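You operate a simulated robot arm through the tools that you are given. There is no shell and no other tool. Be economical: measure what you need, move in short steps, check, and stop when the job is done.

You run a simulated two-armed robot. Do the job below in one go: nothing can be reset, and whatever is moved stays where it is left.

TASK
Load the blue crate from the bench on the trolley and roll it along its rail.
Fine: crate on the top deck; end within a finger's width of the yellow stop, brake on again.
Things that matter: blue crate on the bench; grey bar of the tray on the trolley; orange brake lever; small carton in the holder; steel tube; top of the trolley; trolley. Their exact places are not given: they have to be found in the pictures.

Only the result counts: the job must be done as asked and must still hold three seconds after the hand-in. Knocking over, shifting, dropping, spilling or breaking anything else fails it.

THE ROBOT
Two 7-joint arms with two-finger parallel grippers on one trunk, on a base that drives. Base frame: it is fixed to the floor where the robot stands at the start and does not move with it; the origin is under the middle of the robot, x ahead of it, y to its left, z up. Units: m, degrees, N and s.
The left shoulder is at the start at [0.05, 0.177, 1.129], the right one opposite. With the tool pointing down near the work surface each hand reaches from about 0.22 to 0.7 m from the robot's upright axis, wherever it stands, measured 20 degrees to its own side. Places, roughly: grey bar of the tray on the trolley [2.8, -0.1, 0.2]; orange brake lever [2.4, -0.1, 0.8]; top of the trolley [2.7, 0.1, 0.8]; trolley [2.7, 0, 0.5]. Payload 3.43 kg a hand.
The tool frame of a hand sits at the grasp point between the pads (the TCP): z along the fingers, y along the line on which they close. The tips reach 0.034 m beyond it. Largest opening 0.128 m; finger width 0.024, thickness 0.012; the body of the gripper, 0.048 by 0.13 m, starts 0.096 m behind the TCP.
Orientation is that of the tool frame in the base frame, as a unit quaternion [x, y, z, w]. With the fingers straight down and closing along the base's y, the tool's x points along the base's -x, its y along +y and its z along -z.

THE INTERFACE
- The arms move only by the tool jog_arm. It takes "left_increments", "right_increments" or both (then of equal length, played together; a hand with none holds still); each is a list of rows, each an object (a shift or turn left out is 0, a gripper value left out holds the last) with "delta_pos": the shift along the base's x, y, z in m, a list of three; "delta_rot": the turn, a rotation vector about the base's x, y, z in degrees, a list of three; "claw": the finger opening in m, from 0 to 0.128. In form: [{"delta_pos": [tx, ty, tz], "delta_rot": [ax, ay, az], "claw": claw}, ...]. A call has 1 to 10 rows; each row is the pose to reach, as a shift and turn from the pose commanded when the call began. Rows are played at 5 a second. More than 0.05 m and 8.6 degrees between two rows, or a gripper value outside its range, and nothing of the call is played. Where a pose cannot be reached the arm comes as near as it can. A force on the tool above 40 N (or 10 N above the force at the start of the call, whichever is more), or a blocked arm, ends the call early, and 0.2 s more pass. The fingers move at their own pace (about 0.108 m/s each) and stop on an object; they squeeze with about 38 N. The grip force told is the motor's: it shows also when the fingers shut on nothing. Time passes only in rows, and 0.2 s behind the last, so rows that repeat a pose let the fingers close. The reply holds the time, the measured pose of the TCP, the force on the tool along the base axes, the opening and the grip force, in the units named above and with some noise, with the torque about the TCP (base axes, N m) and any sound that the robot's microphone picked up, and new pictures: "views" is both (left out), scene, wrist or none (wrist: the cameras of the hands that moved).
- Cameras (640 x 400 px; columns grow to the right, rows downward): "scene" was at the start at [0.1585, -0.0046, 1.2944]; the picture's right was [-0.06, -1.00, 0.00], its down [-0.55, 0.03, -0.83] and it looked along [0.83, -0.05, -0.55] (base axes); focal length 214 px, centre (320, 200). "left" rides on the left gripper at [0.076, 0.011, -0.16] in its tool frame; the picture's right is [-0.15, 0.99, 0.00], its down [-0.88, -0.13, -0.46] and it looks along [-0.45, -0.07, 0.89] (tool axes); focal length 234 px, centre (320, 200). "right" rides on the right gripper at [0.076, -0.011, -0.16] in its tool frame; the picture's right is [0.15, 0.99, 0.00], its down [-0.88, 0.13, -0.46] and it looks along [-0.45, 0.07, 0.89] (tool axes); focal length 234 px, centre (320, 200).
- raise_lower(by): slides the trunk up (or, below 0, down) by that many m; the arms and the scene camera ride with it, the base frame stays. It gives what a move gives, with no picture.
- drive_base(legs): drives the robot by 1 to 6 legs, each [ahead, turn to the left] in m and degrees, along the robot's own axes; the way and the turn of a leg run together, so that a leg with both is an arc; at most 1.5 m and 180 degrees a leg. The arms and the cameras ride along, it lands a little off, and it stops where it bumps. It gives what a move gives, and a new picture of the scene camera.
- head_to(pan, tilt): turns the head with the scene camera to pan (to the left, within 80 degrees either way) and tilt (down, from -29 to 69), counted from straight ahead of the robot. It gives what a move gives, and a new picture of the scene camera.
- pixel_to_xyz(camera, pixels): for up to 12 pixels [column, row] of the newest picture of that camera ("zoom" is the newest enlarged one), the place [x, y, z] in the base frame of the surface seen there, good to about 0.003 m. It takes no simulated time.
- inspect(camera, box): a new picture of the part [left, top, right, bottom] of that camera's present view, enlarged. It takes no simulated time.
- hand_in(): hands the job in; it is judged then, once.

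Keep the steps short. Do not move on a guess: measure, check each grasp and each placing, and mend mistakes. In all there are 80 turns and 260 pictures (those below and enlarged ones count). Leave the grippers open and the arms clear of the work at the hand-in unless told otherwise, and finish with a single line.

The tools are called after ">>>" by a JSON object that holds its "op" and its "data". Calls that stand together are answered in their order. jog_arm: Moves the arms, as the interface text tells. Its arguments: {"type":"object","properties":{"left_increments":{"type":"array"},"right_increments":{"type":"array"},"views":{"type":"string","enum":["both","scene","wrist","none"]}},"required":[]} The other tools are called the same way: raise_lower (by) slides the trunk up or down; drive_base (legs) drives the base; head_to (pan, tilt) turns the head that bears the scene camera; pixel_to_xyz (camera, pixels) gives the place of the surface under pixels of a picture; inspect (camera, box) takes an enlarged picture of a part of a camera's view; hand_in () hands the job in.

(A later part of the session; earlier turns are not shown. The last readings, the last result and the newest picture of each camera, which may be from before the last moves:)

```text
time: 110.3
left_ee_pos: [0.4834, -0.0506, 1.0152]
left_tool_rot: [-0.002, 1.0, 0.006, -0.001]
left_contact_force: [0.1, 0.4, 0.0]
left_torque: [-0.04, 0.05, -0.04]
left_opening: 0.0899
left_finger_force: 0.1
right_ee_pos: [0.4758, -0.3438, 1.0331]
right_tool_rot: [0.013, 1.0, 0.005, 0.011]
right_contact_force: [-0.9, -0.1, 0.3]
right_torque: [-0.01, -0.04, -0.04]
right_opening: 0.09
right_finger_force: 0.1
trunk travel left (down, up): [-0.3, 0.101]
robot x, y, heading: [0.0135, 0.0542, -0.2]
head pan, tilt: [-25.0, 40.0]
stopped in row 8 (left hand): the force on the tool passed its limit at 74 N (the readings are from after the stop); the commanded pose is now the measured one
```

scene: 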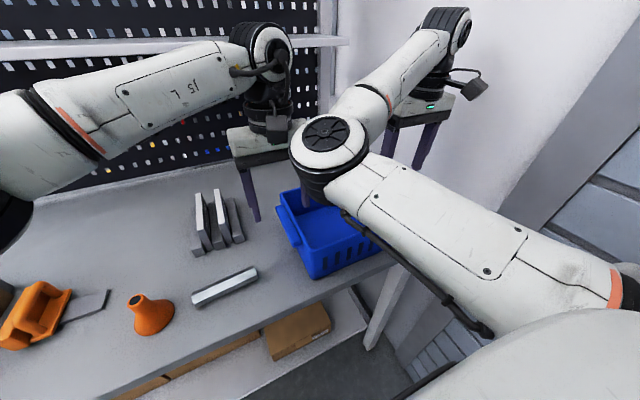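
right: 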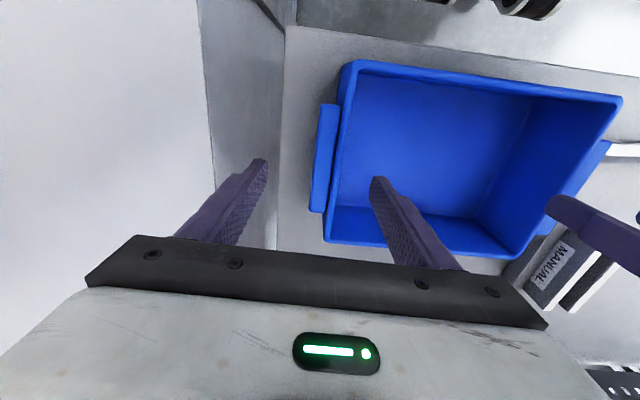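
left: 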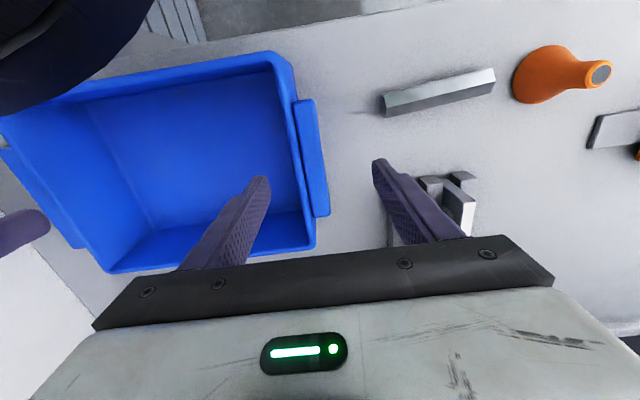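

The left hand was stopped: the right elbow (330,150) seems to touch the left wrist (265,115). I measure where they are.

>>> {"op": "pixel_to_xyz", "data": {"camera": "scene", "pixels": [[330, 135], [300, 145], [345, 185], [315, 190], [270, 145], [255, 145], [290, 150], [380, 100], [450, 100], [268, 60], [520, 260], [262, 120]]}}

>>> {"op": "inspect", "data": {"camera": "scene", "box": [200, 0, 500, 220]}}

```text
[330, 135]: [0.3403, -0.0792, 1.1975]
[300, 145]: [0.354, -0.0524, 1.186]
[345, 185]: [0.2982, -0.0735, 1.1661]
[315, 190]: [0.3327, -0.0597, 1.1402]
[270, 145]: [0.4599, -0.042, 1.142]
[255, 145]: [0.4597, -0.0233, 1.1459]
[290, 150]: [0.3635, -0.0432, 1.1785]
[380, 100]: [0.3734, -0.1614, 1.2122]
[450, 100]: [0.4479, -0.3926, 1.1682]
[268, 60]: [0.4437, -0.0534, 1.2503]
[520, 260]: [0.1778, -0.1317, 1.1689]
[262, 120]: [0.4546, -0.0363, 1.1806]
```

```text
1.82 times, centred on (350, 110) of scene
```

zoom: 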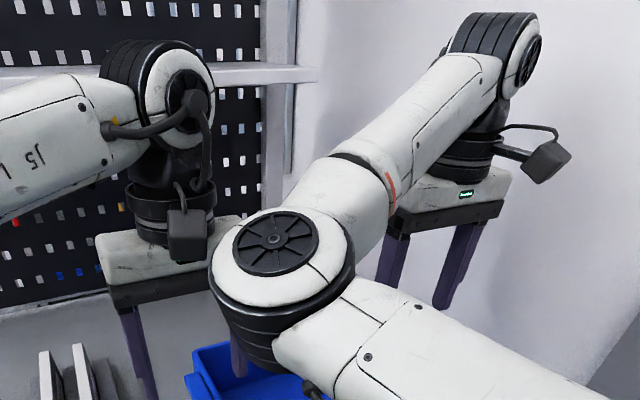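

The right elbow at (0.34,−0.07,1.2) is in the left gripper's way because the arms are folded too short. I lift both hands clear, separate them, and will stand further back with the trunk higher.

>>> {"op": "jog_arm", "data": {"left_increments": [{"delta_pos": [0.0, 0.04, 0.03]}, {"delta_pos": [0, 0.08, 0.07]}, {"delta_pos": [0, 0.12, 0.11]}, {"delta_pos": [0, 0.15, 0.14]}, {"delta_pos": [0, 0.15, 0.14]}], "right_increments": [{"delta_pos": [0, 0, 0.03]}, {"delta_pos": [0, 0, 0.07]}, {"delta_pos": [0, 0, 0.11]}, {"delta_pos": [0, 0.03, 0.14]}, {"delta_pos": [0, 0.04, 0.15]}], "views": "none"}}

>>> {"op": "drive_base", "data": {"legs": [[-0.3, 0]]}}

>>> {"op": "raise_lower", "data": {"by": 0.1}}

```text
refused: row 2 steps farther than a row can; nothing moved
```

```text
time: 112.3
left_ee_pos: [0.1854, -0.0514, 1.0154]
left_tool_rot: [0.002, 1.0, 0.007, -0.001]
left_contact_force: [0.2, 1.4, -0.4]
left_torque: [-0.19, 0.18, -0.07]
left_opening: 0.09
left_finger_force: 0.0
right_ee_pos: [0.1755, -0.3441, 1.0318]
right_tool_rot: [0.016, 1.0, 0.006, 0.01]
right_contact_force: [0.5, 0.7, -0.5]
right_torque: [0.03, -0.02, 0.02]
right_opening: 0.09
right_finger_force: 0.1
trunk travel left (down, up): [-0.3, 0.101]
robot x, y, heading: [-0.2812, 0.0541, -0.9]
head pan, tilt: [-25.0, 40.0]
```

scene: 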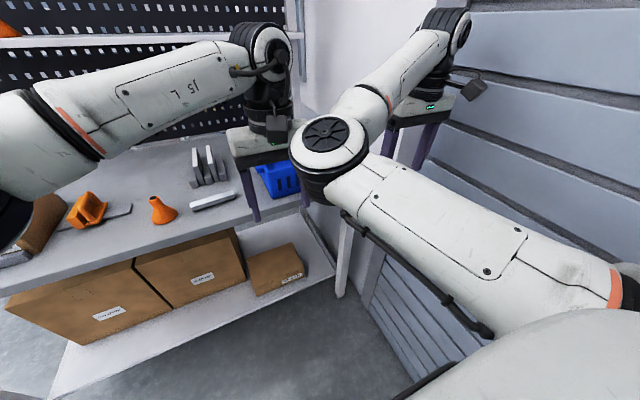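

```text
time: 113.7
left_ee_pos: [0.1867, -0.052, 1.1143]
left_tool_rot: [0.002, 1.0, 0.007, 0.0]
left_contact_force: [0.6, 0.6, -0.6]
left_torque: [-0.09, 0.04, -0.07]
left_opening: 0.0901
left_finger_force: 0.0
right_ee_pos: [0.1769, -0.3436, 1.1305]
right_tool_rot: [0.017, 1.0, 0.006, 0.009]
right_contact_force: [-0.7, 1.0, 0.6]
right_torque: [0.0, 0.02, -0.01]
right_opening: 0.0898
right_finger_force: 0.0
trunk travel left (down, up): [-0.4, 0.001]
robot x, y, heading: [-0.2792, 0.0546, -0.8]
head pan, tilt: [-25.0, 40.0]
```

The refused jog moved nothing; fingertips were above the rim so backing was clear. Now I test the stretched pose in free space: left away first, right 0.12 forward.

>>> {"op": "jog_arm", "data": {"left_increments": [{"delta_pos": [0.0, 0.04, 0.01]}, {"delta_pos": [0, 0.08, 0.02]}, {"delta_pos": [0.04, 0.1, 0.03]}, {"delta_pos": [0.08, 0.1, 0.03]}, {"delta_pos": [0.12, 0.1, 0.0]}, {"delta_pos": [0.12, 0.1, 0.0]}], "right_increments": [{"delta_pos": [0, 0, 0.0]}, {"delta_pos": [0.0, 0, 0.0]}, {"delta_pos": [0.04, 0, 0.0]}, {"delta_pos": [0.08, 0.0, 0.0]}, {"delta_pos": [0.12, 0.0, 0.0]}, {"delta_pos": [0.12, 0.0, 0.0]}], "views": "scene"}}

```text
time: 115.1
left_ee_pos: [0.3074, 0.0497, 1.1161]
left_tool_rot: [0.002, 1.0, 0.007, -0.001]
left_contact_force: [0.2, -0.5, 0.3]
left_torque: [0.01, -0.01, 0.01]
left_opening: 0.0901
left_finger_force: 0.1
right_ee_pos: [0.2969, -0.3457, 1.1308]
right_tool_rot: [0.017, 1.0, 0.005, 0.01]
right_contact_force: [-0.1, 0.4, 1.0]
right_torque: [-0.01, -0.05, 0.01]
right_opening: 0.09
right_finger_force: 0.1
trunk travel left (down, up): [-0.4, 0.001]
robot x, y, heading: [-0.2785, 0.059, -0.6]
head pan, tilt: [-25.0, 40.0]
```

scene: 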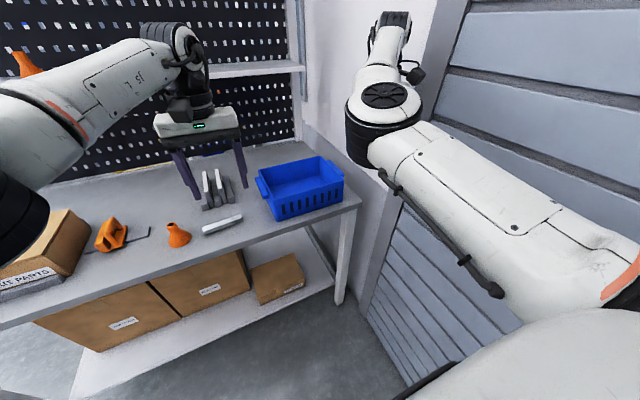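

The right elbow has gone well aside. I drive 0.18 m ahead so that both hands come over the crate.

>>> {"op": "drive_base", "data": {"legs": [[0.18, 0]]}}

>>> {"op": "pixel_to_xyz", "data": {"camera": "scene", "pixels": [[360, 120], [380, 95], [350, 140]]}}

```text
time: 116.6
left_ee_pos: [0.4909, 0.0437, 1.1155]
left_tool_rot: [0.003, 1.0, 0.008, -0.002]
left_contact_force: [-0.2, -0.7, -0.7]
left_torque: [0.01, 0.03, -0.01]
left_opening: 0.0899
left_finger_force: 0.1
right_ee_pos: [0.4783, -0.3513, 1.1297]
right_tool_rot: [0.019, 1.0, 0.006, 0.009]
right_contact_force: [0.6, -0.6, -0.1]
right_torque: [0.01, 0.03, 0.0]
right_opening: 0.0898
right_finger_force: 0.2
trunk travel left (down, up): [-0.4, 0.001]
robot x, y, heading: [-0.1047, 0.0562, -0.9]
head pan, tilt: [-25.0, 40.0]
```

scene: 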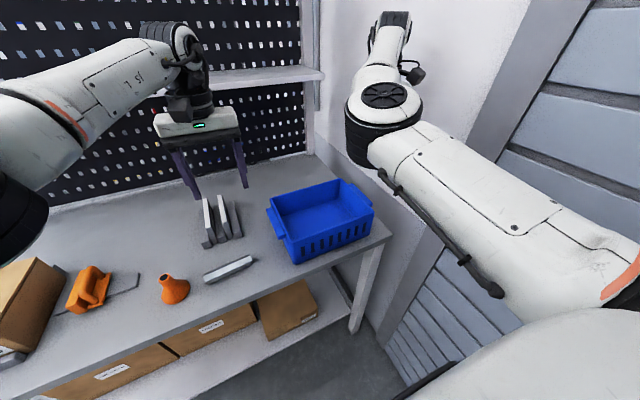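

```text
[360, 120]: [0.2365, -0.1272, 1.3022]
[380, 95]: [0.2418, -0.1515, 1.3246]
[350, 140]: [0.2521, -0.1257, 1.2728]
```

>>> {"op": "jog_arm", "data": {"right_increments": [{"delta_pos": [0, 0.01, -0.03], "delta_rot": [-0.5, 0.5, 1.1]}, {"delta_pos": [0, 0.019, -0.07], "delta_rot": [-0.7, 1, 2.2]}, {"delta_pos": [-0.002, 0.019, -0.11], "delta_rot": [-0.7, 1, 2.2]}, {"delta_pos": [-0.002, 0.019, -0.125], "delta_rot": [-0.7, 1, 2.2]}, {"delta_pos": [-0.002, 0.019, -0.125], "delta_rot": [-0.7, 1, 2.2]}]}}

```text
time: 117.8
left_ee_pos: [0.4894, 0.044, 1.1142]
left_tool_rot: [0.005, 1.0, 0.007, -0.001]
left_contact_force: [-0.2, 0.2, 0.6]
left_torque: [-0.04, -0.02, 0.02]
left_opening: 0.0897
left_finger_force: 0.1
right_ee_pos: [0.4731, -0.3303, 1.0053]
right_tool_rot: [0.0, 1.0, 0.0, 0.001]
right_contact_force: [-0.2, 0.1, -0.3]
right_torque: [0.03, 0.01, 0.02]
right_opening: 0.09
right_finger_force: 0.2
trunk travel left (down, up): [-0.4, 0.001]
robot x, y, heading: [-0.0998, 0.0545, -1.2]
head pan, tilt: [-25.0, 40.0]
```

scene: 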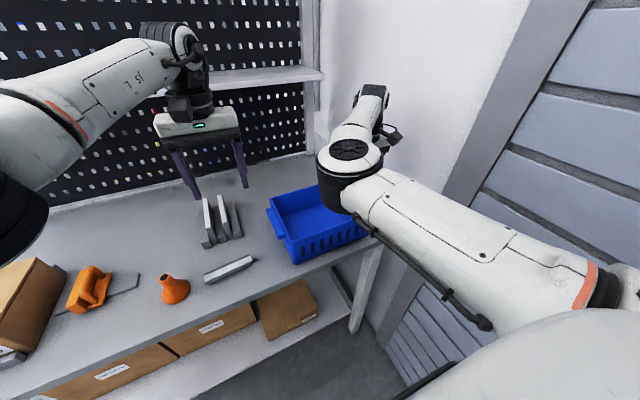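
right: 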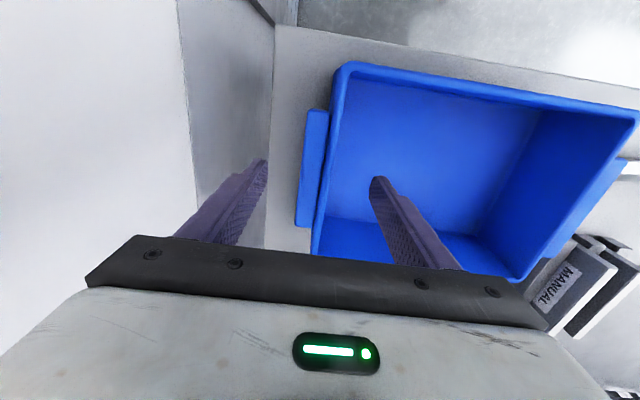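

>>> {"op": "pixel_to_xyz", "data": {"camera": "scene", "pixels": [[325, 160], [350, 145], [322, 185], [340, 205]]}}

>>> {"op": "jog_arm", "data": {"left_increments": [{"delta_pos": [-0.007, -0.035, 0], "delta_rot": [-0.9, 0, 0.3]}, {"delta_pos": [-0.013, -0.07, 0], "delta_rot": [-0.9, 0, 0.3]}, {"delta_pos": [-0.013, -0.102, 0], "delta_rot": [-0.9, 0, 0.3]}, {"delta_pos": [-0.013, -0.102, -0.04], "delta_rot": [-0.9, 0, 0.3]}, {"delta_pos": [-0.013, -0.102, -0.08], "delta_rot": [-0.9, 0, 0.3]}, {"delta_pos": [-0.013, -0.102, -0.11], "delta_rot": [-0.9, 0, 0.3]}, {"delta_pos": [-0.013, -0.102, -0.11], "delta_rot": [-0.9, 0, 0.3]}]}}

```text
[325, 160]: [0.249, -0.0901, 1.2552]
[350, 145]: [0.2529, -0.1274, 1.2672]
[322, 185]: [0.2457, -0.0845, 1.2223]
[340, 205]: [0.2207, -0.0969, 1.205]
```

```text
time: 119.6
left_ee_pos: [0.4858, -0.0071, 1.0084]
left_tool_rot: [-0.028, 1.0, -0.003, 0.003]
left_contact_force: [0.4, 0.7, 0.6]
left_torque: [-0.05, -0.02, 0.01]
left_opening: 0.0902
left_finger_force: 0.1
left hand out of reach, approached as far as the arm can: row 1, 2, 3, 4, 5, 6, 7
right_ee_pos: [0.4726, -0.3303, 1.0056]
right_tool_rot: [-0.001, 1.0, -0.001, 0.001]
right_contact_force: [0.3, -0.5, 0.5]
right_torque: [-0.04, 0.02, 0.01]
right_opening: 0.0901
right_finger_force: 0.2
trunk travel left (down, up): [-0.4, 0.001]
robot x, y, heading: [-0.1022, 0.0514, -0.7]
head pan, tilt: [-25.0, 40.0]
stopped in row 7 (left hand): the arm was blocked; the commanded pose is now the measured one
```

scene: 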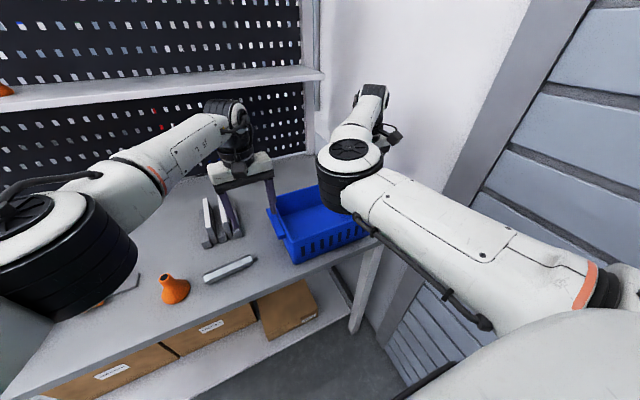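
left: 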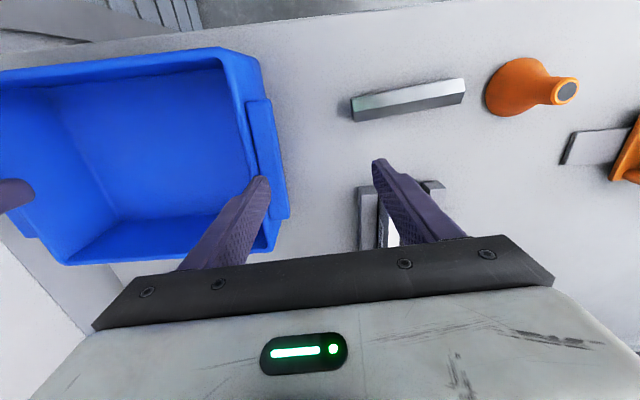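

The left hand cannot reach that far right, so the robot must stand about 0.11 m further right. I lift both hands first.

>>> {"op": "jog_arm", "data": {"left_increments": [{"delta_pos": [0, 0.02, 0.04]}, {"delta_pos": [0, 0.04, 0.08]}, {"delta_pos": [0, 0.05, 0.11]}, {"delta_pos": [0, 0.05, 0.11]}], "right_increments": [{"delta_pos": [0, 0.01, 0.04]}, {"delta_pos": [0, 0.03, 0.08]}, {"delta_pos": [0, 0.05, 0.12]}, {"delta_pos": [0, 0.05, 0.12]}], "views": "none"}}

>>> {"op": "drive_base", "data": {"legs": [[-0.1, 0], [0, 20], [-0.32, 0], [0, -19], [0.32, 0]]}}

```text
time: 120.6
left_ee_pos: [0.4826, 0.0379, 1.1185]
left_tool_rot: [-0.024, 1.0, -0.005, 0.004]
left_contact_force: [0.0, -0.4, 0.0]
left_torque: [0.03, 0.0, 0.04]
left_opening: 0.0901
left_finger_force: 0.1
right_ee_pos: [0.4739, -0.2822, 1.1254]
right_tool_rot: [0.001, 1.0, -0.001, 0.001]
right_contact_force: [0.5, 0.1, 0.8]
right_torque: [0.01, 0.01, 0.02]
right_opening: 0.09
right_finger_force: 0.2
trunk travel left (down, up): [-0.4, 0.001]
robot x, y, heading: [-0.098, 0.0534, -0.9]
head pan, tilt: [-25.0, 40.0]
```

```text
time: 127.3
left_ee_pos: [0.3887, -0.032, 1.119]
left_tool_rot: [-0.047, 0.999, -0.004, 0.003]
left_contact_force: [-0.2, -0.3, 0.7]
left_torque: [0.0, 0.02, -0.03]
left_opening: 0.0898
left_finger_force: 0.0
right_ee_pos: [0.3963, -0.3532, 1.1247]
right_tool_rot: [-0.023, 1.0, -0.001, 0.001]
right_contact_force: [-1.0, 0.2, -0.1]
right_torque: [-0.02, 0.01, 0.0]
right_opening: 0.0898
right_finger_force: 0.1
trunk travel left (down, up): [-0.4, 0.001]
robot x, y, heading: [-0.1911, -0.0422, 1.8]
head pan, tilt: [-25.0, 40.0]
```

scene: 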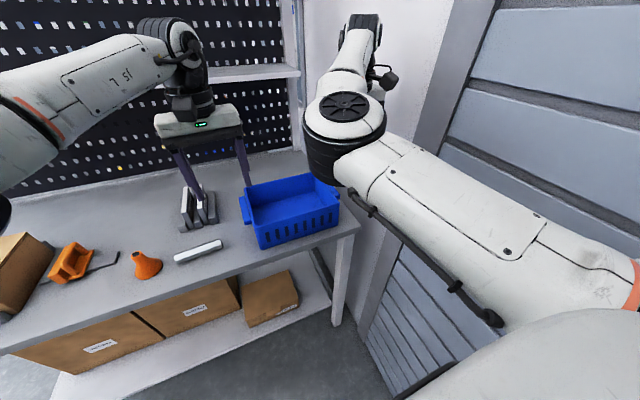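

>>> {"op": "drive_base", "data": {"legs": [[0.08, -2.3]]}}

```text
time: 128.3
left_ee_pos: [0.4698, -0.0564, 1.1187]
left_tool_rot: [-0.027, 1.0, -0.004, 0.004]
left_contact_force: [0.3, 1.1, 0.2]
left_torque: [-0.03, 0.04, 0.01]
left_opening: 0.0899
left_finger_force: 0.0
right_ee_pos: [0.4634, -0.3771, 1.1252]
right_tool_rot: [-0.002, 1.0, 0.0, 0.001]
right_contact_force: [0.2, -0.6, -0.9]
right_torque: [-0.01, 0.05, -0.01]
right_opening: 0.0901
right_finger_force: 0.1
trunk travel left (down, up): [-0.4, 0.001]
robot x, y, heading: [-0.1126, -0.0437, -0.6]
head pan, tilt: [-25.0, 40.0]
```

scene: 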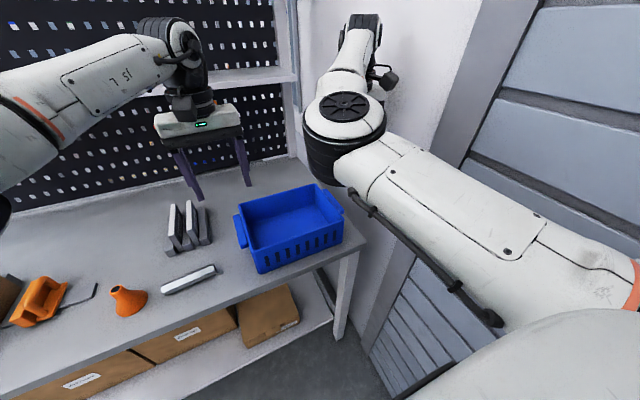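

>>> {"op": "jog_arm", "data": {"left_increments": [{"delta_pos": [0.005, -0.002, -0.02], "delta_rot": [0.3, 0.3, -1.5]}, {"delta_pos": [0.005, -0.002, -0.05], "delta_rot": [0.5, 0.5, -3]}, {"delta_pos": [0.005, -0.002, -0.085], "delta_rot": [0.5, 0.5, -3]}, {"delta_pos": [0.005, -0.002, -0.118], "delta_rot": [0.5, 0.5, -3]}, {"delta_pos": [0.005, -0.002, -0.118], "delta_rot": [0.5, 0.5, -3]}], "right_increments": [{"delta_pos": [0.006, 0.02, -0.02]}, {"delta_pos": [0.012, 0.045, -0.05]}, {"delta_pos": [0.012, 0.045, -0.085]}, {"delta_pos": [0.012, 0.045, -0.12]}, {"delta_pos": [0.012, 0.045, -0.125]}]}}

```text
time: 129.5
left_ee_pos: [0.4739, -0.0551, 1.0014]
left_tool_rot: [-0.001, 1.0, 0.0, 0.0]
left_contact_force: [-0.1, -0.9, -0.6]
left_torque: [-0.01, 0.03, 0.03]
left_opening: 0.0899
left_finger_force: 0.0
right_ee_pos: [0.473, -0.347, 1.0062]
right_tool_rot: [0.01, 1.0, -0.001, 0.008]
right_contact_force: [-0.9, 0.5, -0.8]
right_torque: [-0.03, 0.0, -0.01]
right_opening: 0.09
right_finger_force: 0.0
trunk travel left (down, up): [-0.4, 0.001]
robot x, y, heading: [-0.115, -0.0487, -0.4]
head pan, tilt: [-25.0, 40.0]
```

scene: 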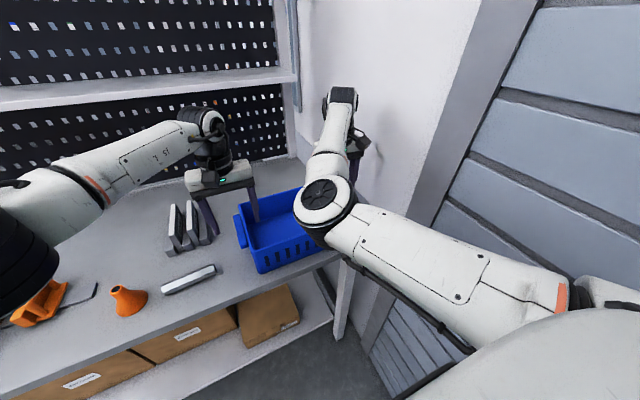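
right: 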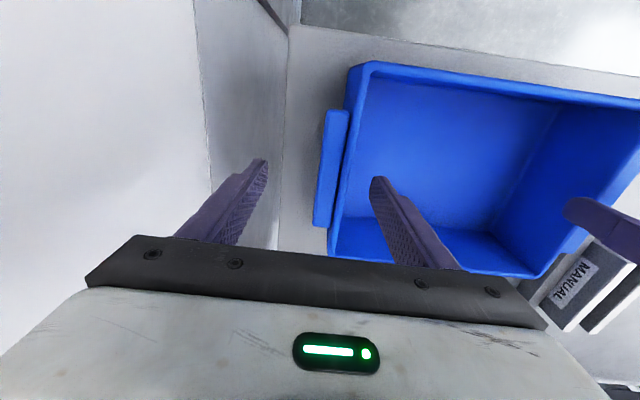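
left: 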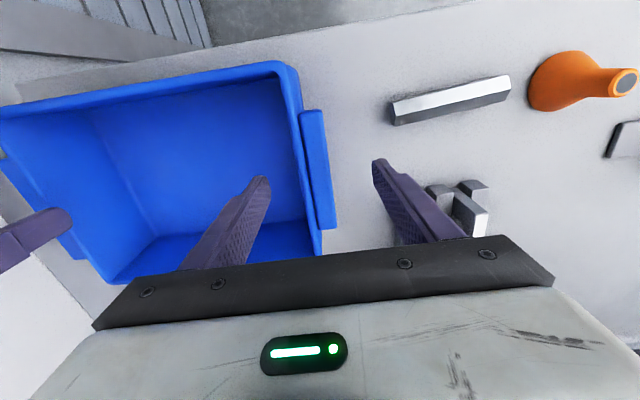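

Both hands straddle the end walls correctly. I lower them to z≈0.945 and close.

>>> {"op": "jog_arm", "data": {"left_increments": [{"delta_pos": [0, -0.002, -0.02]}, {"delta_pos": [0, -0.002, -0.04]}, {"delta_pos": [0, -0.002, -0.056]}, {"delta_pos": [0, -0.002, -0.056]}, {"delta_pos": [0, -0.002, -0.056]}], "right_increments": [{"delta_pos": [0, 0.006, -0.02], "delta_rot": [0, 0.9, 1.1]}, {"delta_pos": [0, 0.013, -0.04], "delta_rot": [0, 0.9, 1.1]}, {"delta_pos": [0, 0.013, -0.061], "delta_rot": [0, 0.9, 1.1]}, {"delta_pos": [0, 0.013, -0.061], "delta_rot": [0, 0.9, 1.1]}, {"delta_pos": [0, 0.013, -0.061], "delta_rot": [0, 0.9, 1.1]}]}}

```text
time: 130.7
left_ee_pos: [0.4761, -0.0582, 0.9457]
left_tool_rot: [-0.001, 1.0, 0.0, 0.0]
left_contact_force: [0.3, -0.2, 0.2]
left_torque: [0.01, -0.03, -0.02]
left_opening: 0.0901
left_finger_force: 0.0
right_ee_pos: [0.4746, -0.3407, 0.9472]
right_tool_rot: [0.004, 1.0, -0.004, -0.001]
right_contact_force: [-0.6, -0.6, -0.8]
right_torque: [-0.03, 0.03, -0.05]
right_opening: 0.0899
right_finger_force: 0.1
trunk travel left (down, up): [-0.4, 0.001]
robot x, y, heading: [-0.1138, -0.0451, -0.9]
head pan, tilt: [-25.0, 40.0]
```

scene: 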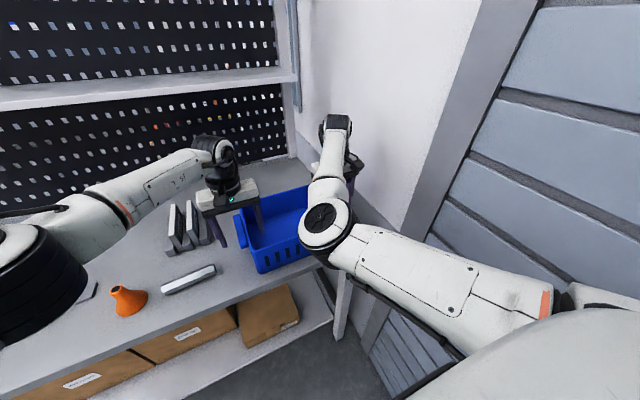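
right: 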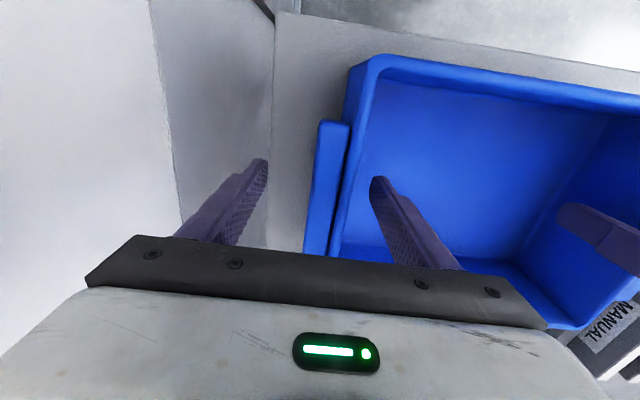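
left: 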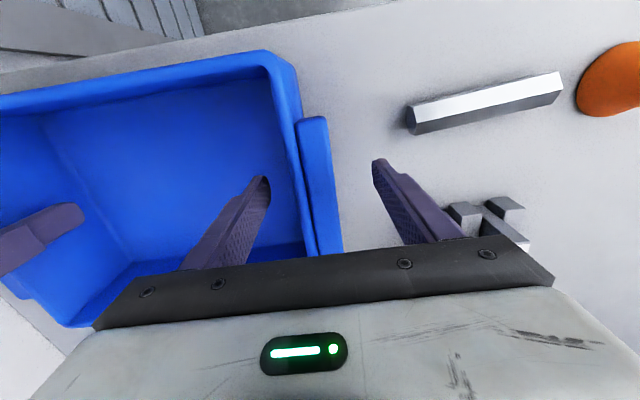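

Now I close both grippers on the end walls.

>>> {"op": "jog_arm", "data": {"left_increments": [{"claw": 0.05}, {"claw": 0.0}, {"claw": 0.0}, {"claw": 0.0}], "right_increments": [{"claw": 0.05}, {"claw": 0.0}, {"claw": 0.0}, {"claw": 0.0}]}}

```text
time: 131.7
left_ee_pos: [0.4733, -0.0643, 0.9467]
left_tool_rot: [0.002, 1.0, -0.006, 0.0]
left_contact_force: [3.5, -35.4, -4.2]
left_torque: [0.78, 0.22, 0.57]
left_opening: 0.0296
left_finger_force: 37.4
right_ee_pos: [0.4736, -0.338, 0.9467]
right_tool_rot: [0.001, 1.0, -0.002, -0.003]
right_contact_force: [1.1, 32.4, 16.6]
right_torque: [0.78, 0.73, 0.74]
right_opening: 0.0296
right_finger_force: 38.3
trunk travel left (down, up): [-0.4, 0.001]
robot x, y, heading: [-0.1151, -0.0415, -0.8]
head pan, tilt: [-25.0, 40.0]
```

scene: 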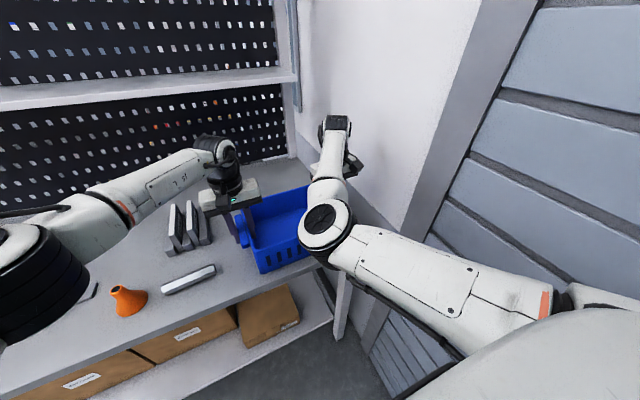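
right: 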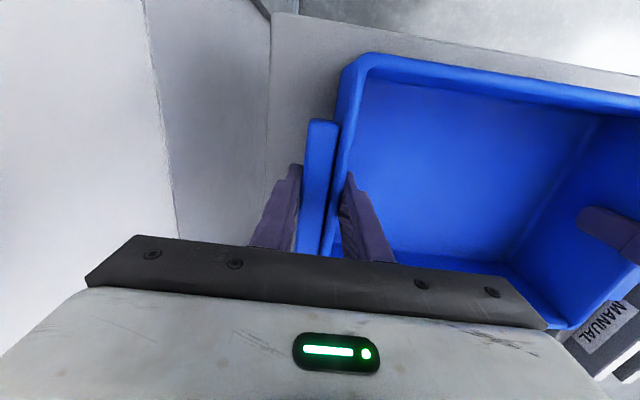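
left: 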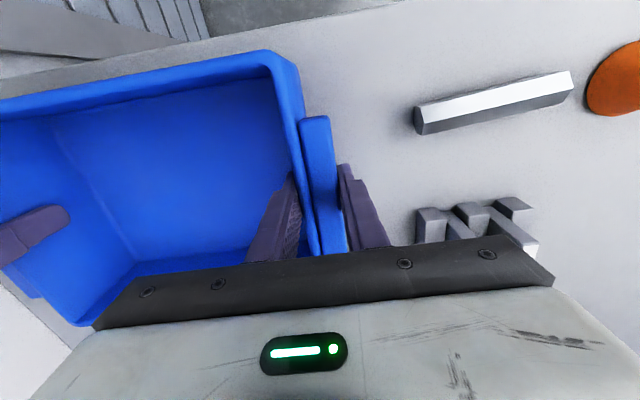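

Both hold the crate (0.0296 opening). They pull apart with ~35 N, so I ease the commands inward, then lift 0.05.

>>> {"op": "jog_arm", "data": {"left_increments": [{"delta_pos": [0, -0.003, 0]}, {"delta_pos": [0, -0.006, 0]}, {"delta_pos": [0, -0.006, 0.01]}, {"delta_pos": [0, -0.006, 0.025]}, {"delta_pos": [0, -0.006, 0.04]}, {"delta_pos": [0, -0.006, 0.05]}], "right_increments": [{"delta_pos": [0, 0.002, 0]}, {"delta_pos": [0, 0.004, 0]}, {"delta_pos": [0, 0.004, 0.01]}, {"delta_pos": [0, 0.004, 0.025]}, {"delta_pos": [0, 0.004, 0.04]}, {"delta_pos": [0, 0.004, 0.05]}]}}

```text
time: 133.1
left_ee_pos: [0.4767, -0.0618, 0.9981]
left_tool_rot: [-0.002, 1.0, 0.002, 0.0]
left_contact_force: [-3.3, 5.7, -8.2]
left_torque: [0.28, -0.04, -1.0]
left_opening: 0.0299
left_finger_force: 38.2
right_ee_pos: [0.4718, -0.3341, 0.9873]
right_tool_rot: [0.003, 1.0, -0.008, -0.009]
right_contact_force: [3.4, -5.2, 2.1]
right_torque: [1.1, 0.15, -0.02]
right_opening: 0.0313
right_finger_force: 38.1
trunk travel left (down, up): [-0.4, 0.001]
robot x, y, heading: [-0.1148, -0.0424, -0.7]
head pan, tilt: [-25.0, 40.0]
```

scene: 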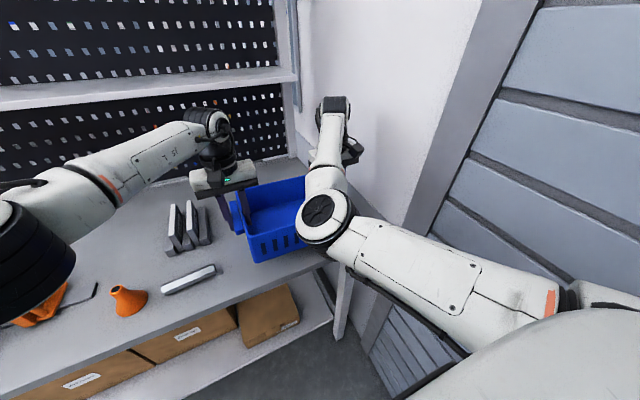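
right: 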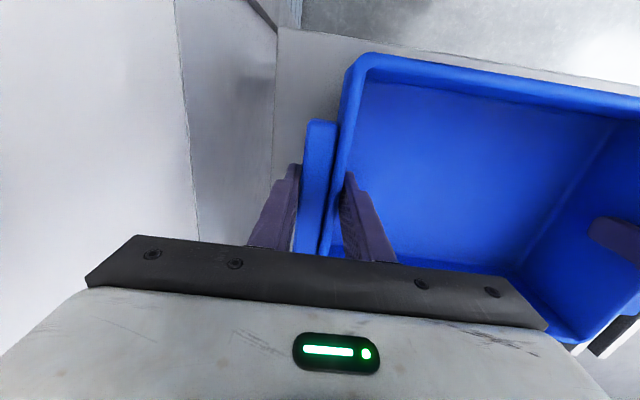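
left: 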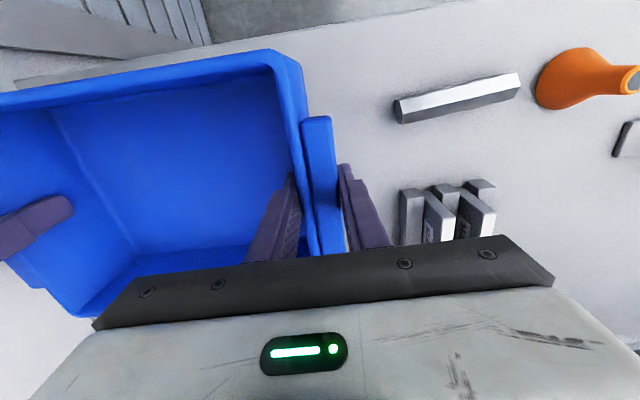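

The crate is up and held level within 1 cm. I lift a bit more.

>>> {"op": "jog_arm", "data": {"left_increments": [{"delta_pos": [0, 0, 0.02]}, {"delta_pos": [0, 0, 0.045]}, {"delta_pos": [0, 0, 0.07]}, {"delta_pos": [0, 0, 0.08]}, {"delta_pos": [0, 0, 0.08]}], "right_increments": [{"delta_pos": [0, 0, 0.024]}, {"delta_pos": [0, 0, 0.05]}, {"delta_pos": [0, 0, 0.076]}, {"delta_pos": [0, 0, 0.087]}, {"delta_pos": [0, 0, 0.087]}], "views": "none"}}

>>> {"op": "drive_base", "data": {"legs": [[-0.3, 0]]}}

```text
time: 134.1
left_ee_pos: [0.4782, -0.0579, 1.0713]
left_tool_rot: [-0.005, 1.0, 0.006, 0.001]
left_contact_force: [-1.9, 1.5, -5.0]
left_torque: [-0.9, -0.44, -0.62]
left_opening: 0.03
left_finger_force: 38.6
right_ee_pos: [0.4751, -0.3317, 1.0685]
right_tool_rot: [0.005, 1.0, -0.007, -0.009]
right_contact_force: [2.0, -1.3, -1.5]
right_torque: [1.58, 0.45, 0.2]
right_opening: 0.03
right_finger_force: 38.0
trunk travel left (down, up): [-0.4, 0.001]
robot x, y, heading: [-0.1116, -0.0407, -0.7]
head pan, tilt: [-25.0, 40.0]
stopped in row 4 (left hand): the force on the tool passed its limit at 41 N (the readings are from after the stop); the commanded pose is now the measured one
```

```text
time: 136.1
left_ee_pos: [0.1775, -0.0531, 1.0724]
left_tool_rot: [-0.008, 1.0, 0.005, 0.0]
left_contact_force: [-4.0, -0.5, -7.8]
left_torque: [-0.36, 0.15, -1.02]
left_opening: 0.0299
left_finger_force: 38.0
right_ee_pos: [0.1746, -0.3264, 1.0684]
right_tool_rot: [0.003, 1.0, -0.008, -0.007]
right_contact_force: [3.8, -0.1, 1.7]
right_torque: [1.63, -0.15, -0.01]
right_opening: 0.0301
right_finger_force: 37.4
trunk travel left (down, up): [-0.4, 0.001]
robot x, y, heading: [-0.4138, -0.0391, -0.5]
head pan, tilt: [-25.0, 40.0]
```

scene: 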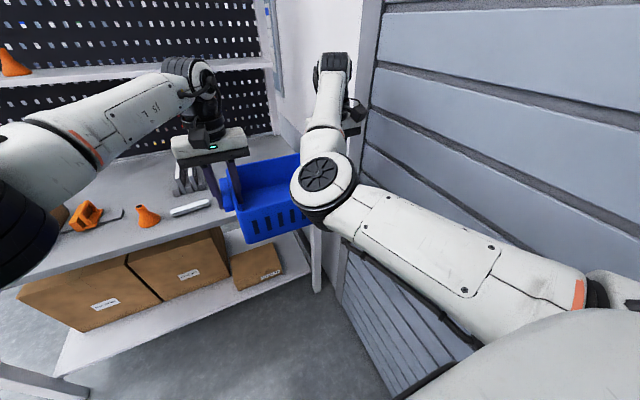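

Crate carried fine. I drive round the bench along the lane.

>>> {"op": "drive_base", "data": {"legs": [[-0.09, 0], [0, 80], [1.15, 0], [0, -40]]}}

```text
time: 148.1
left_ee_pos: [0.0986, 1.5014, 1.0722]
left_tool_rot: [-0.376, 0.926, 0.006, -0.002]
left_contact_force: [-1.6, -2.9, -6.3]
left_torque: [-0.46, -0.49, -1.0]
left_opening: 0.0297
left_finger_force: 37.7
right_ee_pos: [0.2834, 1.3003, 1.0686]
right_tool_rot: [-0.366, 0.931, -0.009, -0.004]
right_contact_force: [2.1, 3.2, 0.3]
right_torque: [1.15, 1.18, 0.11]
right_opening: 0.0301
right_finger_force: 38.0
trunk travel left (down, up): [-0.4, 0.001]
robot x, y, heading: [-0.3399, 1.1043, 42.7]
head pan, tilt: [-25.0, 40.0]
```

scene: 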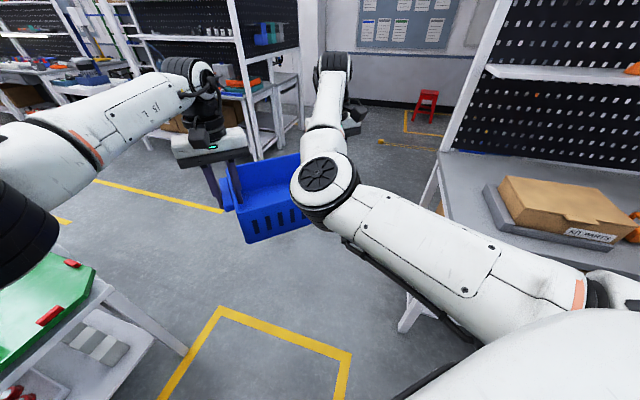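

>>> {"op": "drive_base", "data": {"legs": [[0.8, -3], [0, -39.5], [1.4, 0], [0, -88]]}}

>>> {"op": "head_to", "data": {"pan": 20, "tilt": 35}}

```text
time: 164.5
left_ee_pos: [1.6572, 1.0927, 1.0725]
left_tool_rot: [0.684, 0.73, 0.004, 0.004]
left_contact_force: [-0.8, 2.1, -6.6]
left_torque: [-0.05, 0.58, -0.96]
left_opening: 0.0297
left_finger_force: 37.8
right_ee_pos: [1.3848, 1.0823, 1.0672]
right_tool_rot: [0.692, 0.722, 0.0, -0.011]
right_contact_force: [0.1, -3.3, 0.6]
right_torque: [0.13, -1.57, 0.17]
right_opening: 0.0302
right_finger_force: 37.3
trunk travel left (down, up): [-0.4, 0.001]
robot x, y, heading: [1.6411, 1.6834, -87.5]
head pan, tilt: [-25.0, 40.0]
```

scene: 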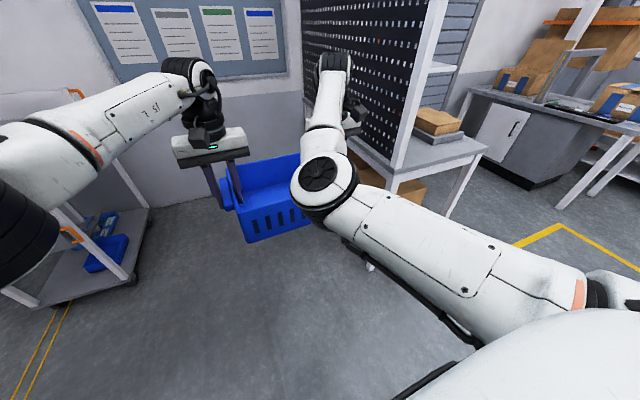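

```text
time: 165.6
left_ee_pos: [1.6582, 1.0933, 1.0729]
left_tool_rot: [0.684, 0.729, 0.004, 0.005]
left_contact_force: [0.2, 2.0, -7.4]
left_torque: [-0.5, 0.6, -0.99]
left_opening: 0.0295
left_finger_force: 37.7
right_ee_pos: [1.3845, 1.0824, 1.0685]
right_tool_rot: [0.691, 0.722, 0.0, -0.01]
right_contact_force: [0.0, -1.6, 0.6]
right_torque: [0.58, -1.8, 0.46]
right_opening: 0.03
right_finger_force: 38.1
trunk travel left (down, up): [-0.4, 0.001]
robot x, y, heading: [1.6398, 1.6868, -87.6]
head pan, tilt: [20.0, 35.0]
```

scene: 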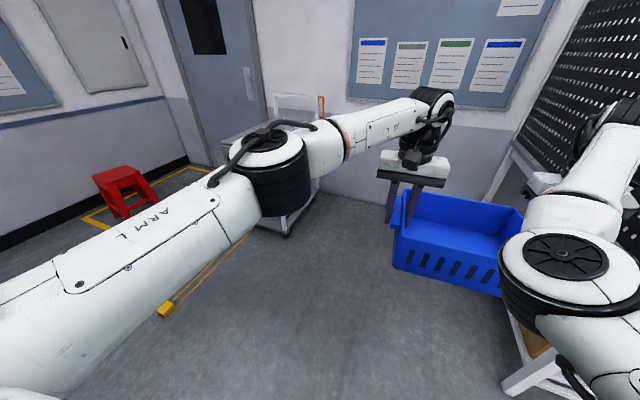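

>>> {"op": "drive_base", "data": {"legs": [[1.24, 0], [0, 87.5]]}}

>>> {"op": "head_to", "data": {"pan": -10, "tilt": 40}}

```text
time: 175.6
left_ee_pos: [2.2699, 0.474, 1.0728]
left_tool_rot: [-0.019, 1.0, 0.007, 0.001]
left_contact_force: [-1.8, -1.3, -7.0]
left_torque: [-0.6, 0.01, -0.91]
left_opening: 0.0293
left_finger_force: 38.0
right_ee_pos: [2.271, 0.2, 1.0676]
right_tool_rot: [-0.009, 1.0, -0.007, -0.007]
right_contact_force: [1.9, 0.4, 0.4]
right_torque: [1.65, 0.03, 0.33]
right_opening: 0.0298
right_finger_force: 37.9
trunk travel left (down, up): [-0.4, 0.001]
robot x, y, heading: [1.673, 0.4734, 1.0]
head pan, tilt: [20.0, 35.0]
```

scene: 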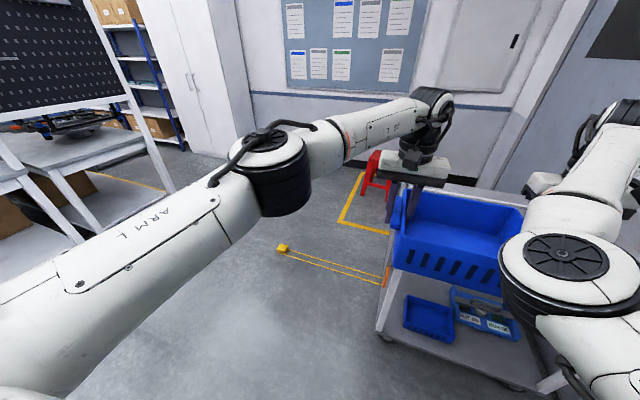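

```text
time: 176.6
left_ee_pos: [2.2682, 0.473, 1.0723]
left_tool_rot: [-0.019, 1.0, 0.006, 0.001]
left_contact_force: [-1.5, 1.0, -6.6]
left_torque: [-0.77, -0.45, -0.9]
left_opening: 0.0296
left_finger_force: 37.9
right_ee_pos: [2.2717, 0.1997, 1.0682]
right_tool_rot: [-0.008, 1.0, -0.007, -0.007]
right_contact_force: [1.4, -1.5, 2.0]
right_torque: [1.91, 0.5, 0.52]
right_opening: 0.0301
right_finger_force: 38.4
trunk travel left (down, up): [-0.4, 0.001]
robot x, y, heading: [1.677, 0.4732, 0.7]
head pan, tilt: [-10.0, 40.0]
```

scene: 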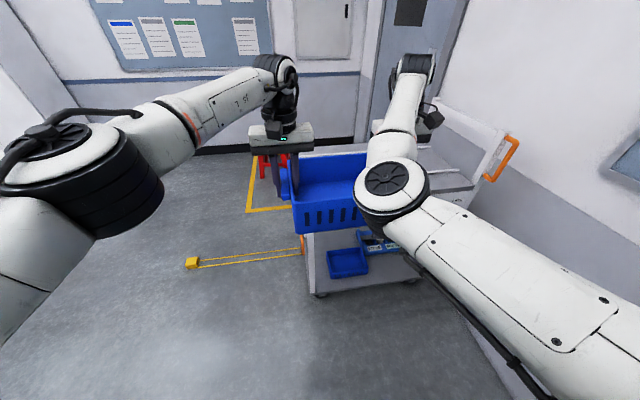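

I need to shift ~0.23 m to the right without nearing the push handle: back off, angle in, straighten up, while still clear of the trolley.

>>> {"op": "drive_base", "data": {"legs": [[-0.25, 0], [0, -35], [0.4, 0], [0, 34]]}}

```text
time: 183.6
left_ee_pos: [2.3431, 0.2394, 1.0722]
left_tool_rot: [-0.007, 1.0, 0.007, 0.001]
left_contact_force: [-1.8, 1.0, -6.3]
left_torque: [-0.64, 0.08, -0.9]
left_opening: 0.0295
left_finger_force: 37.7
right_ee_pos: [2.3398, -0.0324, 1.0674]
right_tool_rot: [0.005, 1.0, -0.007, -0.006]
right_contact_force: [2.6, -0.4, 0.8]
right_torque: [1.69, 0.02, 0.33]
right_opening: 0.0299
right_finger_force: 38.1
trunk travel left (down, up): [-0.4, 0.001]
robot x, y, heading: [1.7508, 0.254, -0.5]
head pan, tilt: [-10.0, 40.0]
```

scene: 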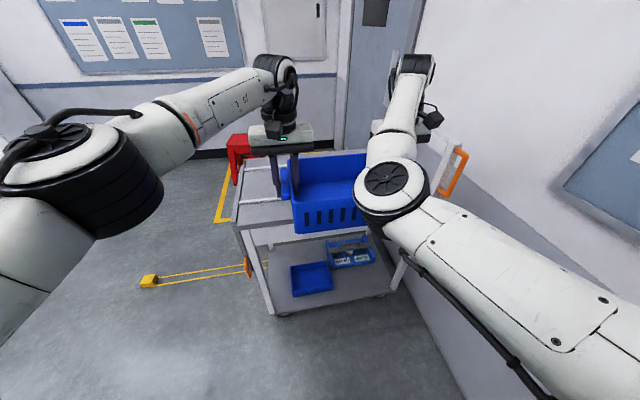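

Crate centre is now y≈0.10. I drive 0.335 m straight in over the deck.

>>> {"op": "drive_base", "data": {"legs": [[0.335, 0]]}}

>>> {"op": "inspect", "data": {"camera": "right", "box": [0, 0, 640, 400]}}

>>> {"op": "inspect", "data": {"camera": "left", "box": [0, 0, 640, 400]}}

```text
time: 185.8
left_ee_pos: [2.6713, 0.2297, 1.0717]
left_tool_rot: [-0.003, 1.0, 0.006, 0.0]
left_contact_force: [-2.1, 1.2, -6.3]
left_torque: [-0.66, 0.06, -0.91]
left_opening: 0.0295
left_finger_force: 38.1
right_ee_pos: [2.6642, -0.0436, 1.0678]
right_tool_rot: [0.008, 1.0, -0.007, -0.008]
right_contact_force: [2.1, -1.1, 0.3]
right_torque: [1.63, 0.0, 0.36]
right_opening: 0.0302
right_finger_force: 37.5
trunk travel left (down, up): [-0.4, 0.001]
robot x, y, heading: [2.0791, 0.251, -1.3]
head pan, tilt: [-10.0, 40.0]
```

scene: 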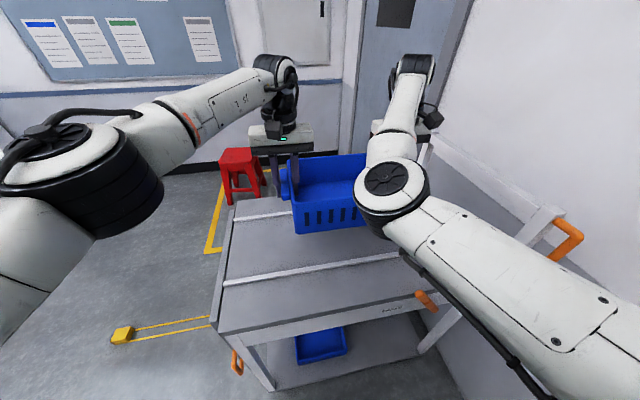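

```text
1.00 times, centred on (320, 200) of right (not enlarged: the box is as wide or as high as the picture)
```

zoom: 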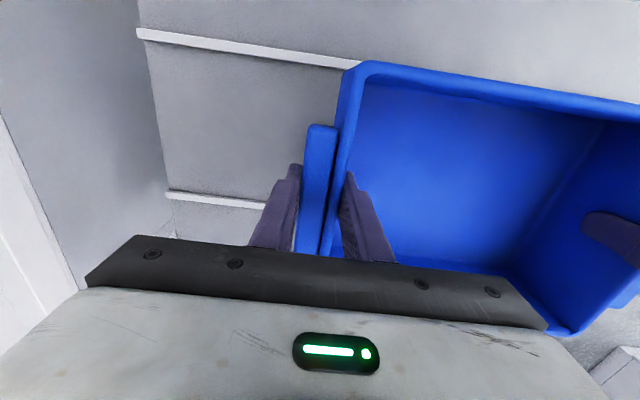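

```text
1.00 times, centred on (320, 200) of left (not enlarged: the box is as wide or as high as the picture)
```

zoom: 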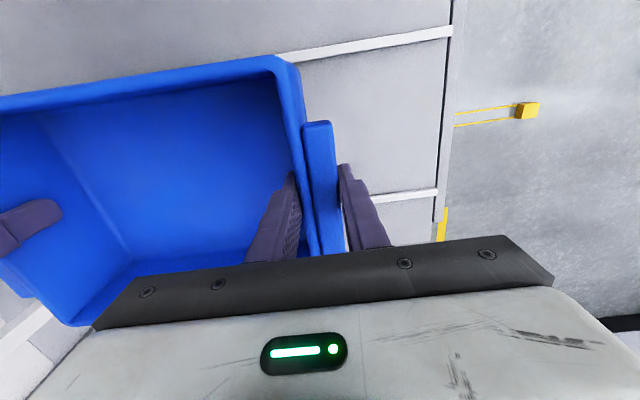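

I measure the ridges' inner edges before lowering.

>>> {"op": "pixel_to_xyz", "data": {"camera": "zoom", "pixels": [[370, 50], [370, 42], [372, 58], [400, 195], [400, 190], [400, 184], [420, 90], [290, 62]]}}

```text
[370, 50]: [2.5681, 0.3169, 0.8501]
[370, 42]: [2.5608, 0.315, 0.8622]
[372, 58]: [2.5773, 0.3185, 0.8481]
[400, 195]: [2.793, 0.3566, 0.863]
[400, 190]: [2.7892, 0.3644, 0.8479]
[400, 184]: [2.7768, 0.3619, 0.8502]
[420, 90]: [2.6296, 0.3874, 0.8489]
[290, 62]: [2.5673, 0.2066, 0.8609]
```

>>> {"op": "jog_arm", "data": {"left_increments": [{"delta_pos": [0.003, 0, -0.01], "delta_rot": [0, 0, 0.7]}, {"delta_pos": [0.005, 0, -0.03], "delta_rot": [0, 0, 1.4]}, {"delta_pos": [0.005, 0, -0.05], "delta_rot": [0, 0, 1.4]}, {"delta_pos": [0.005, 0, -0.07], "delta_rot": [0, 0, 1.4]}, {"delta_pos": [0.005, 0, -0.09], "delta_rot": [0, 0, 1.4]}, {"delta_pos": [0.005, 0, -0.105], "delta_rot": [0, 0, 1.4]}, {"delta_pos": [0.005, 0, -0.112], "delta_rot": [0, 0, 1.4]}, {"delta_pos": [0.005, 0, -0.112], "delta_rot": [0, 0, 1.4]}], "right_increments": [{"delta_pos": [0.006, 0, -0.01], "delta_rot": [0, 0, 0.7]}, {"delta_pos": [0.012, 0, -0.03], "delta_rot": [0, 0, 1.4]}, {"delta_pos": [0.012, 0, -0.05], "delta_rot": [0, 0, 1.4]}, {"delta_pos": [0.012, 0, -0.07], "delta_rot": [0, 0, 1.4]}, {"delta_pos": [0.012, 0, -0.09], "delta_rot": [0, 0, 1.4]}, {"delta_pos": [0.012, 0, -0.103], "delta_rot": [0, 0, 1.4]}, {"delta_pos": [0.012, 0, -0.11], "delta_rot": [0, 0, 1.4]}, {"delta_pos": [0.012, 0, -0.11], "delta_rot": [0, 0, 1.4]}]}}

```text
time: 187.6
left_ee_pos: [2.6745, 0.2266, 0.9601]
left_tool_rot: [-0.013, 1.0, 0.003, 0.0]
left_contact_force: [-0.3, -20.6, -5.7]
left_torque: [-0.67, -0.52, -0.77]
left_opening: 0.0296
left_finger_force: 37.8
right_ee_pos: [2.6761, -0.0466, 0.9582]
right_tool_rot: [-0.002, 1.0, -0.004, -0.007]
right_contact_force: [0.1, 20.5, 0.0]
right_torque: [1.57, 0.58, 0.73]
right_opening: 0.0298
right_finger_force: 38.1
trunk travel left (down, up): [-0.4, 0.001]
robot x, y, heading: [2.08, 0.2498, -0.8]
head pan, tilt: [-10.0, 40.0]
```

scene: 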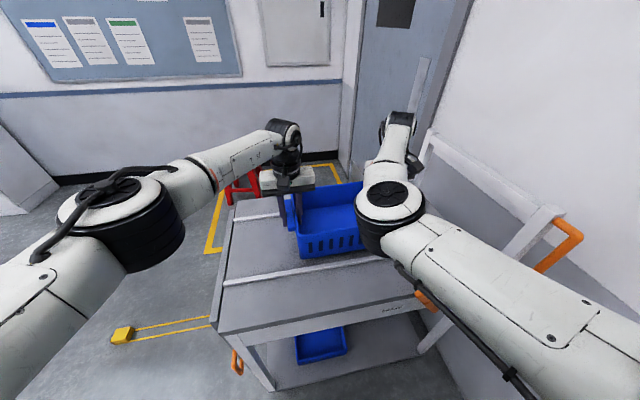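
right: 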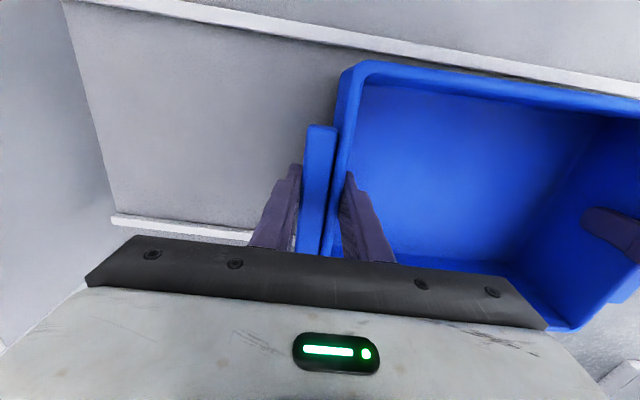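
left: 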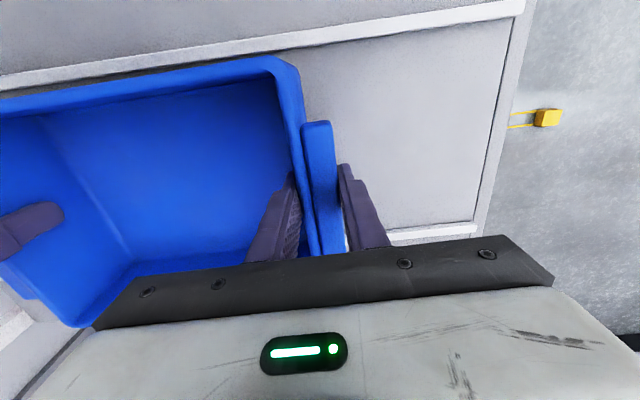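

Crate sits between the ridges, still ~2 cm up. I lower slowly and ease the pull.

>>> {"op": "jog_arm", "data": {"left_increments": [{"delta_pos": [0, -0.002, -0.004]}, {"delta_pos": [0, -0.002, -0.008]}, {"delta_pos": [0, -0.002, -0.012]}, {"delta_pos": [0, -0.002, -0.016]}, {"delta_pos": [0, -0.002, -0.018]}, {"delta_pos": [0, -0.002, -0.018]}], "right_increments": [{"delta_pos": [0, 0.001, -0.004]}, {"delta_pos": [0, 0.001, -0.007]}, {"delta_pos": [0, 0.001, -0.011]}, {"delta_pos": [0, 0.001, -0.014]}, {"delta_pos": [0, 0.001, -0.016]}, {"delta_pos": [0, 0.001, -0.016]}], "views": "none"}}

```text
time: 189.0
left_ee_pos: [2.6746, 0.2247, 0.9421]
left_tool_rot: [-0.012, 1.0, 0.003, -0.001]
left_contact_force: [-1.6, -18.4, -3.5]
left_torque: [-1.26, 0.0, -1.14]
left_opening: 0.0294
left_finger_force: 37.8
right_ee_pos: [2.6751, -0.0479, 0.94]
right_tool_rot: [0.003, 1.0, -0.006, -0.008]
right_contact_force: [2.0, 18.4, -2.3]
right_torque: [1.28, 0.05, 0.77]
right_opening: 0.0299
right_finger_force: 37.8
trunk travel left (down, up): [-0.4, 0.001]
robot x, y, heading: [2.0799, 0.2502, -0.9]
head pan, tilt: [-10.0, 40.0]
```

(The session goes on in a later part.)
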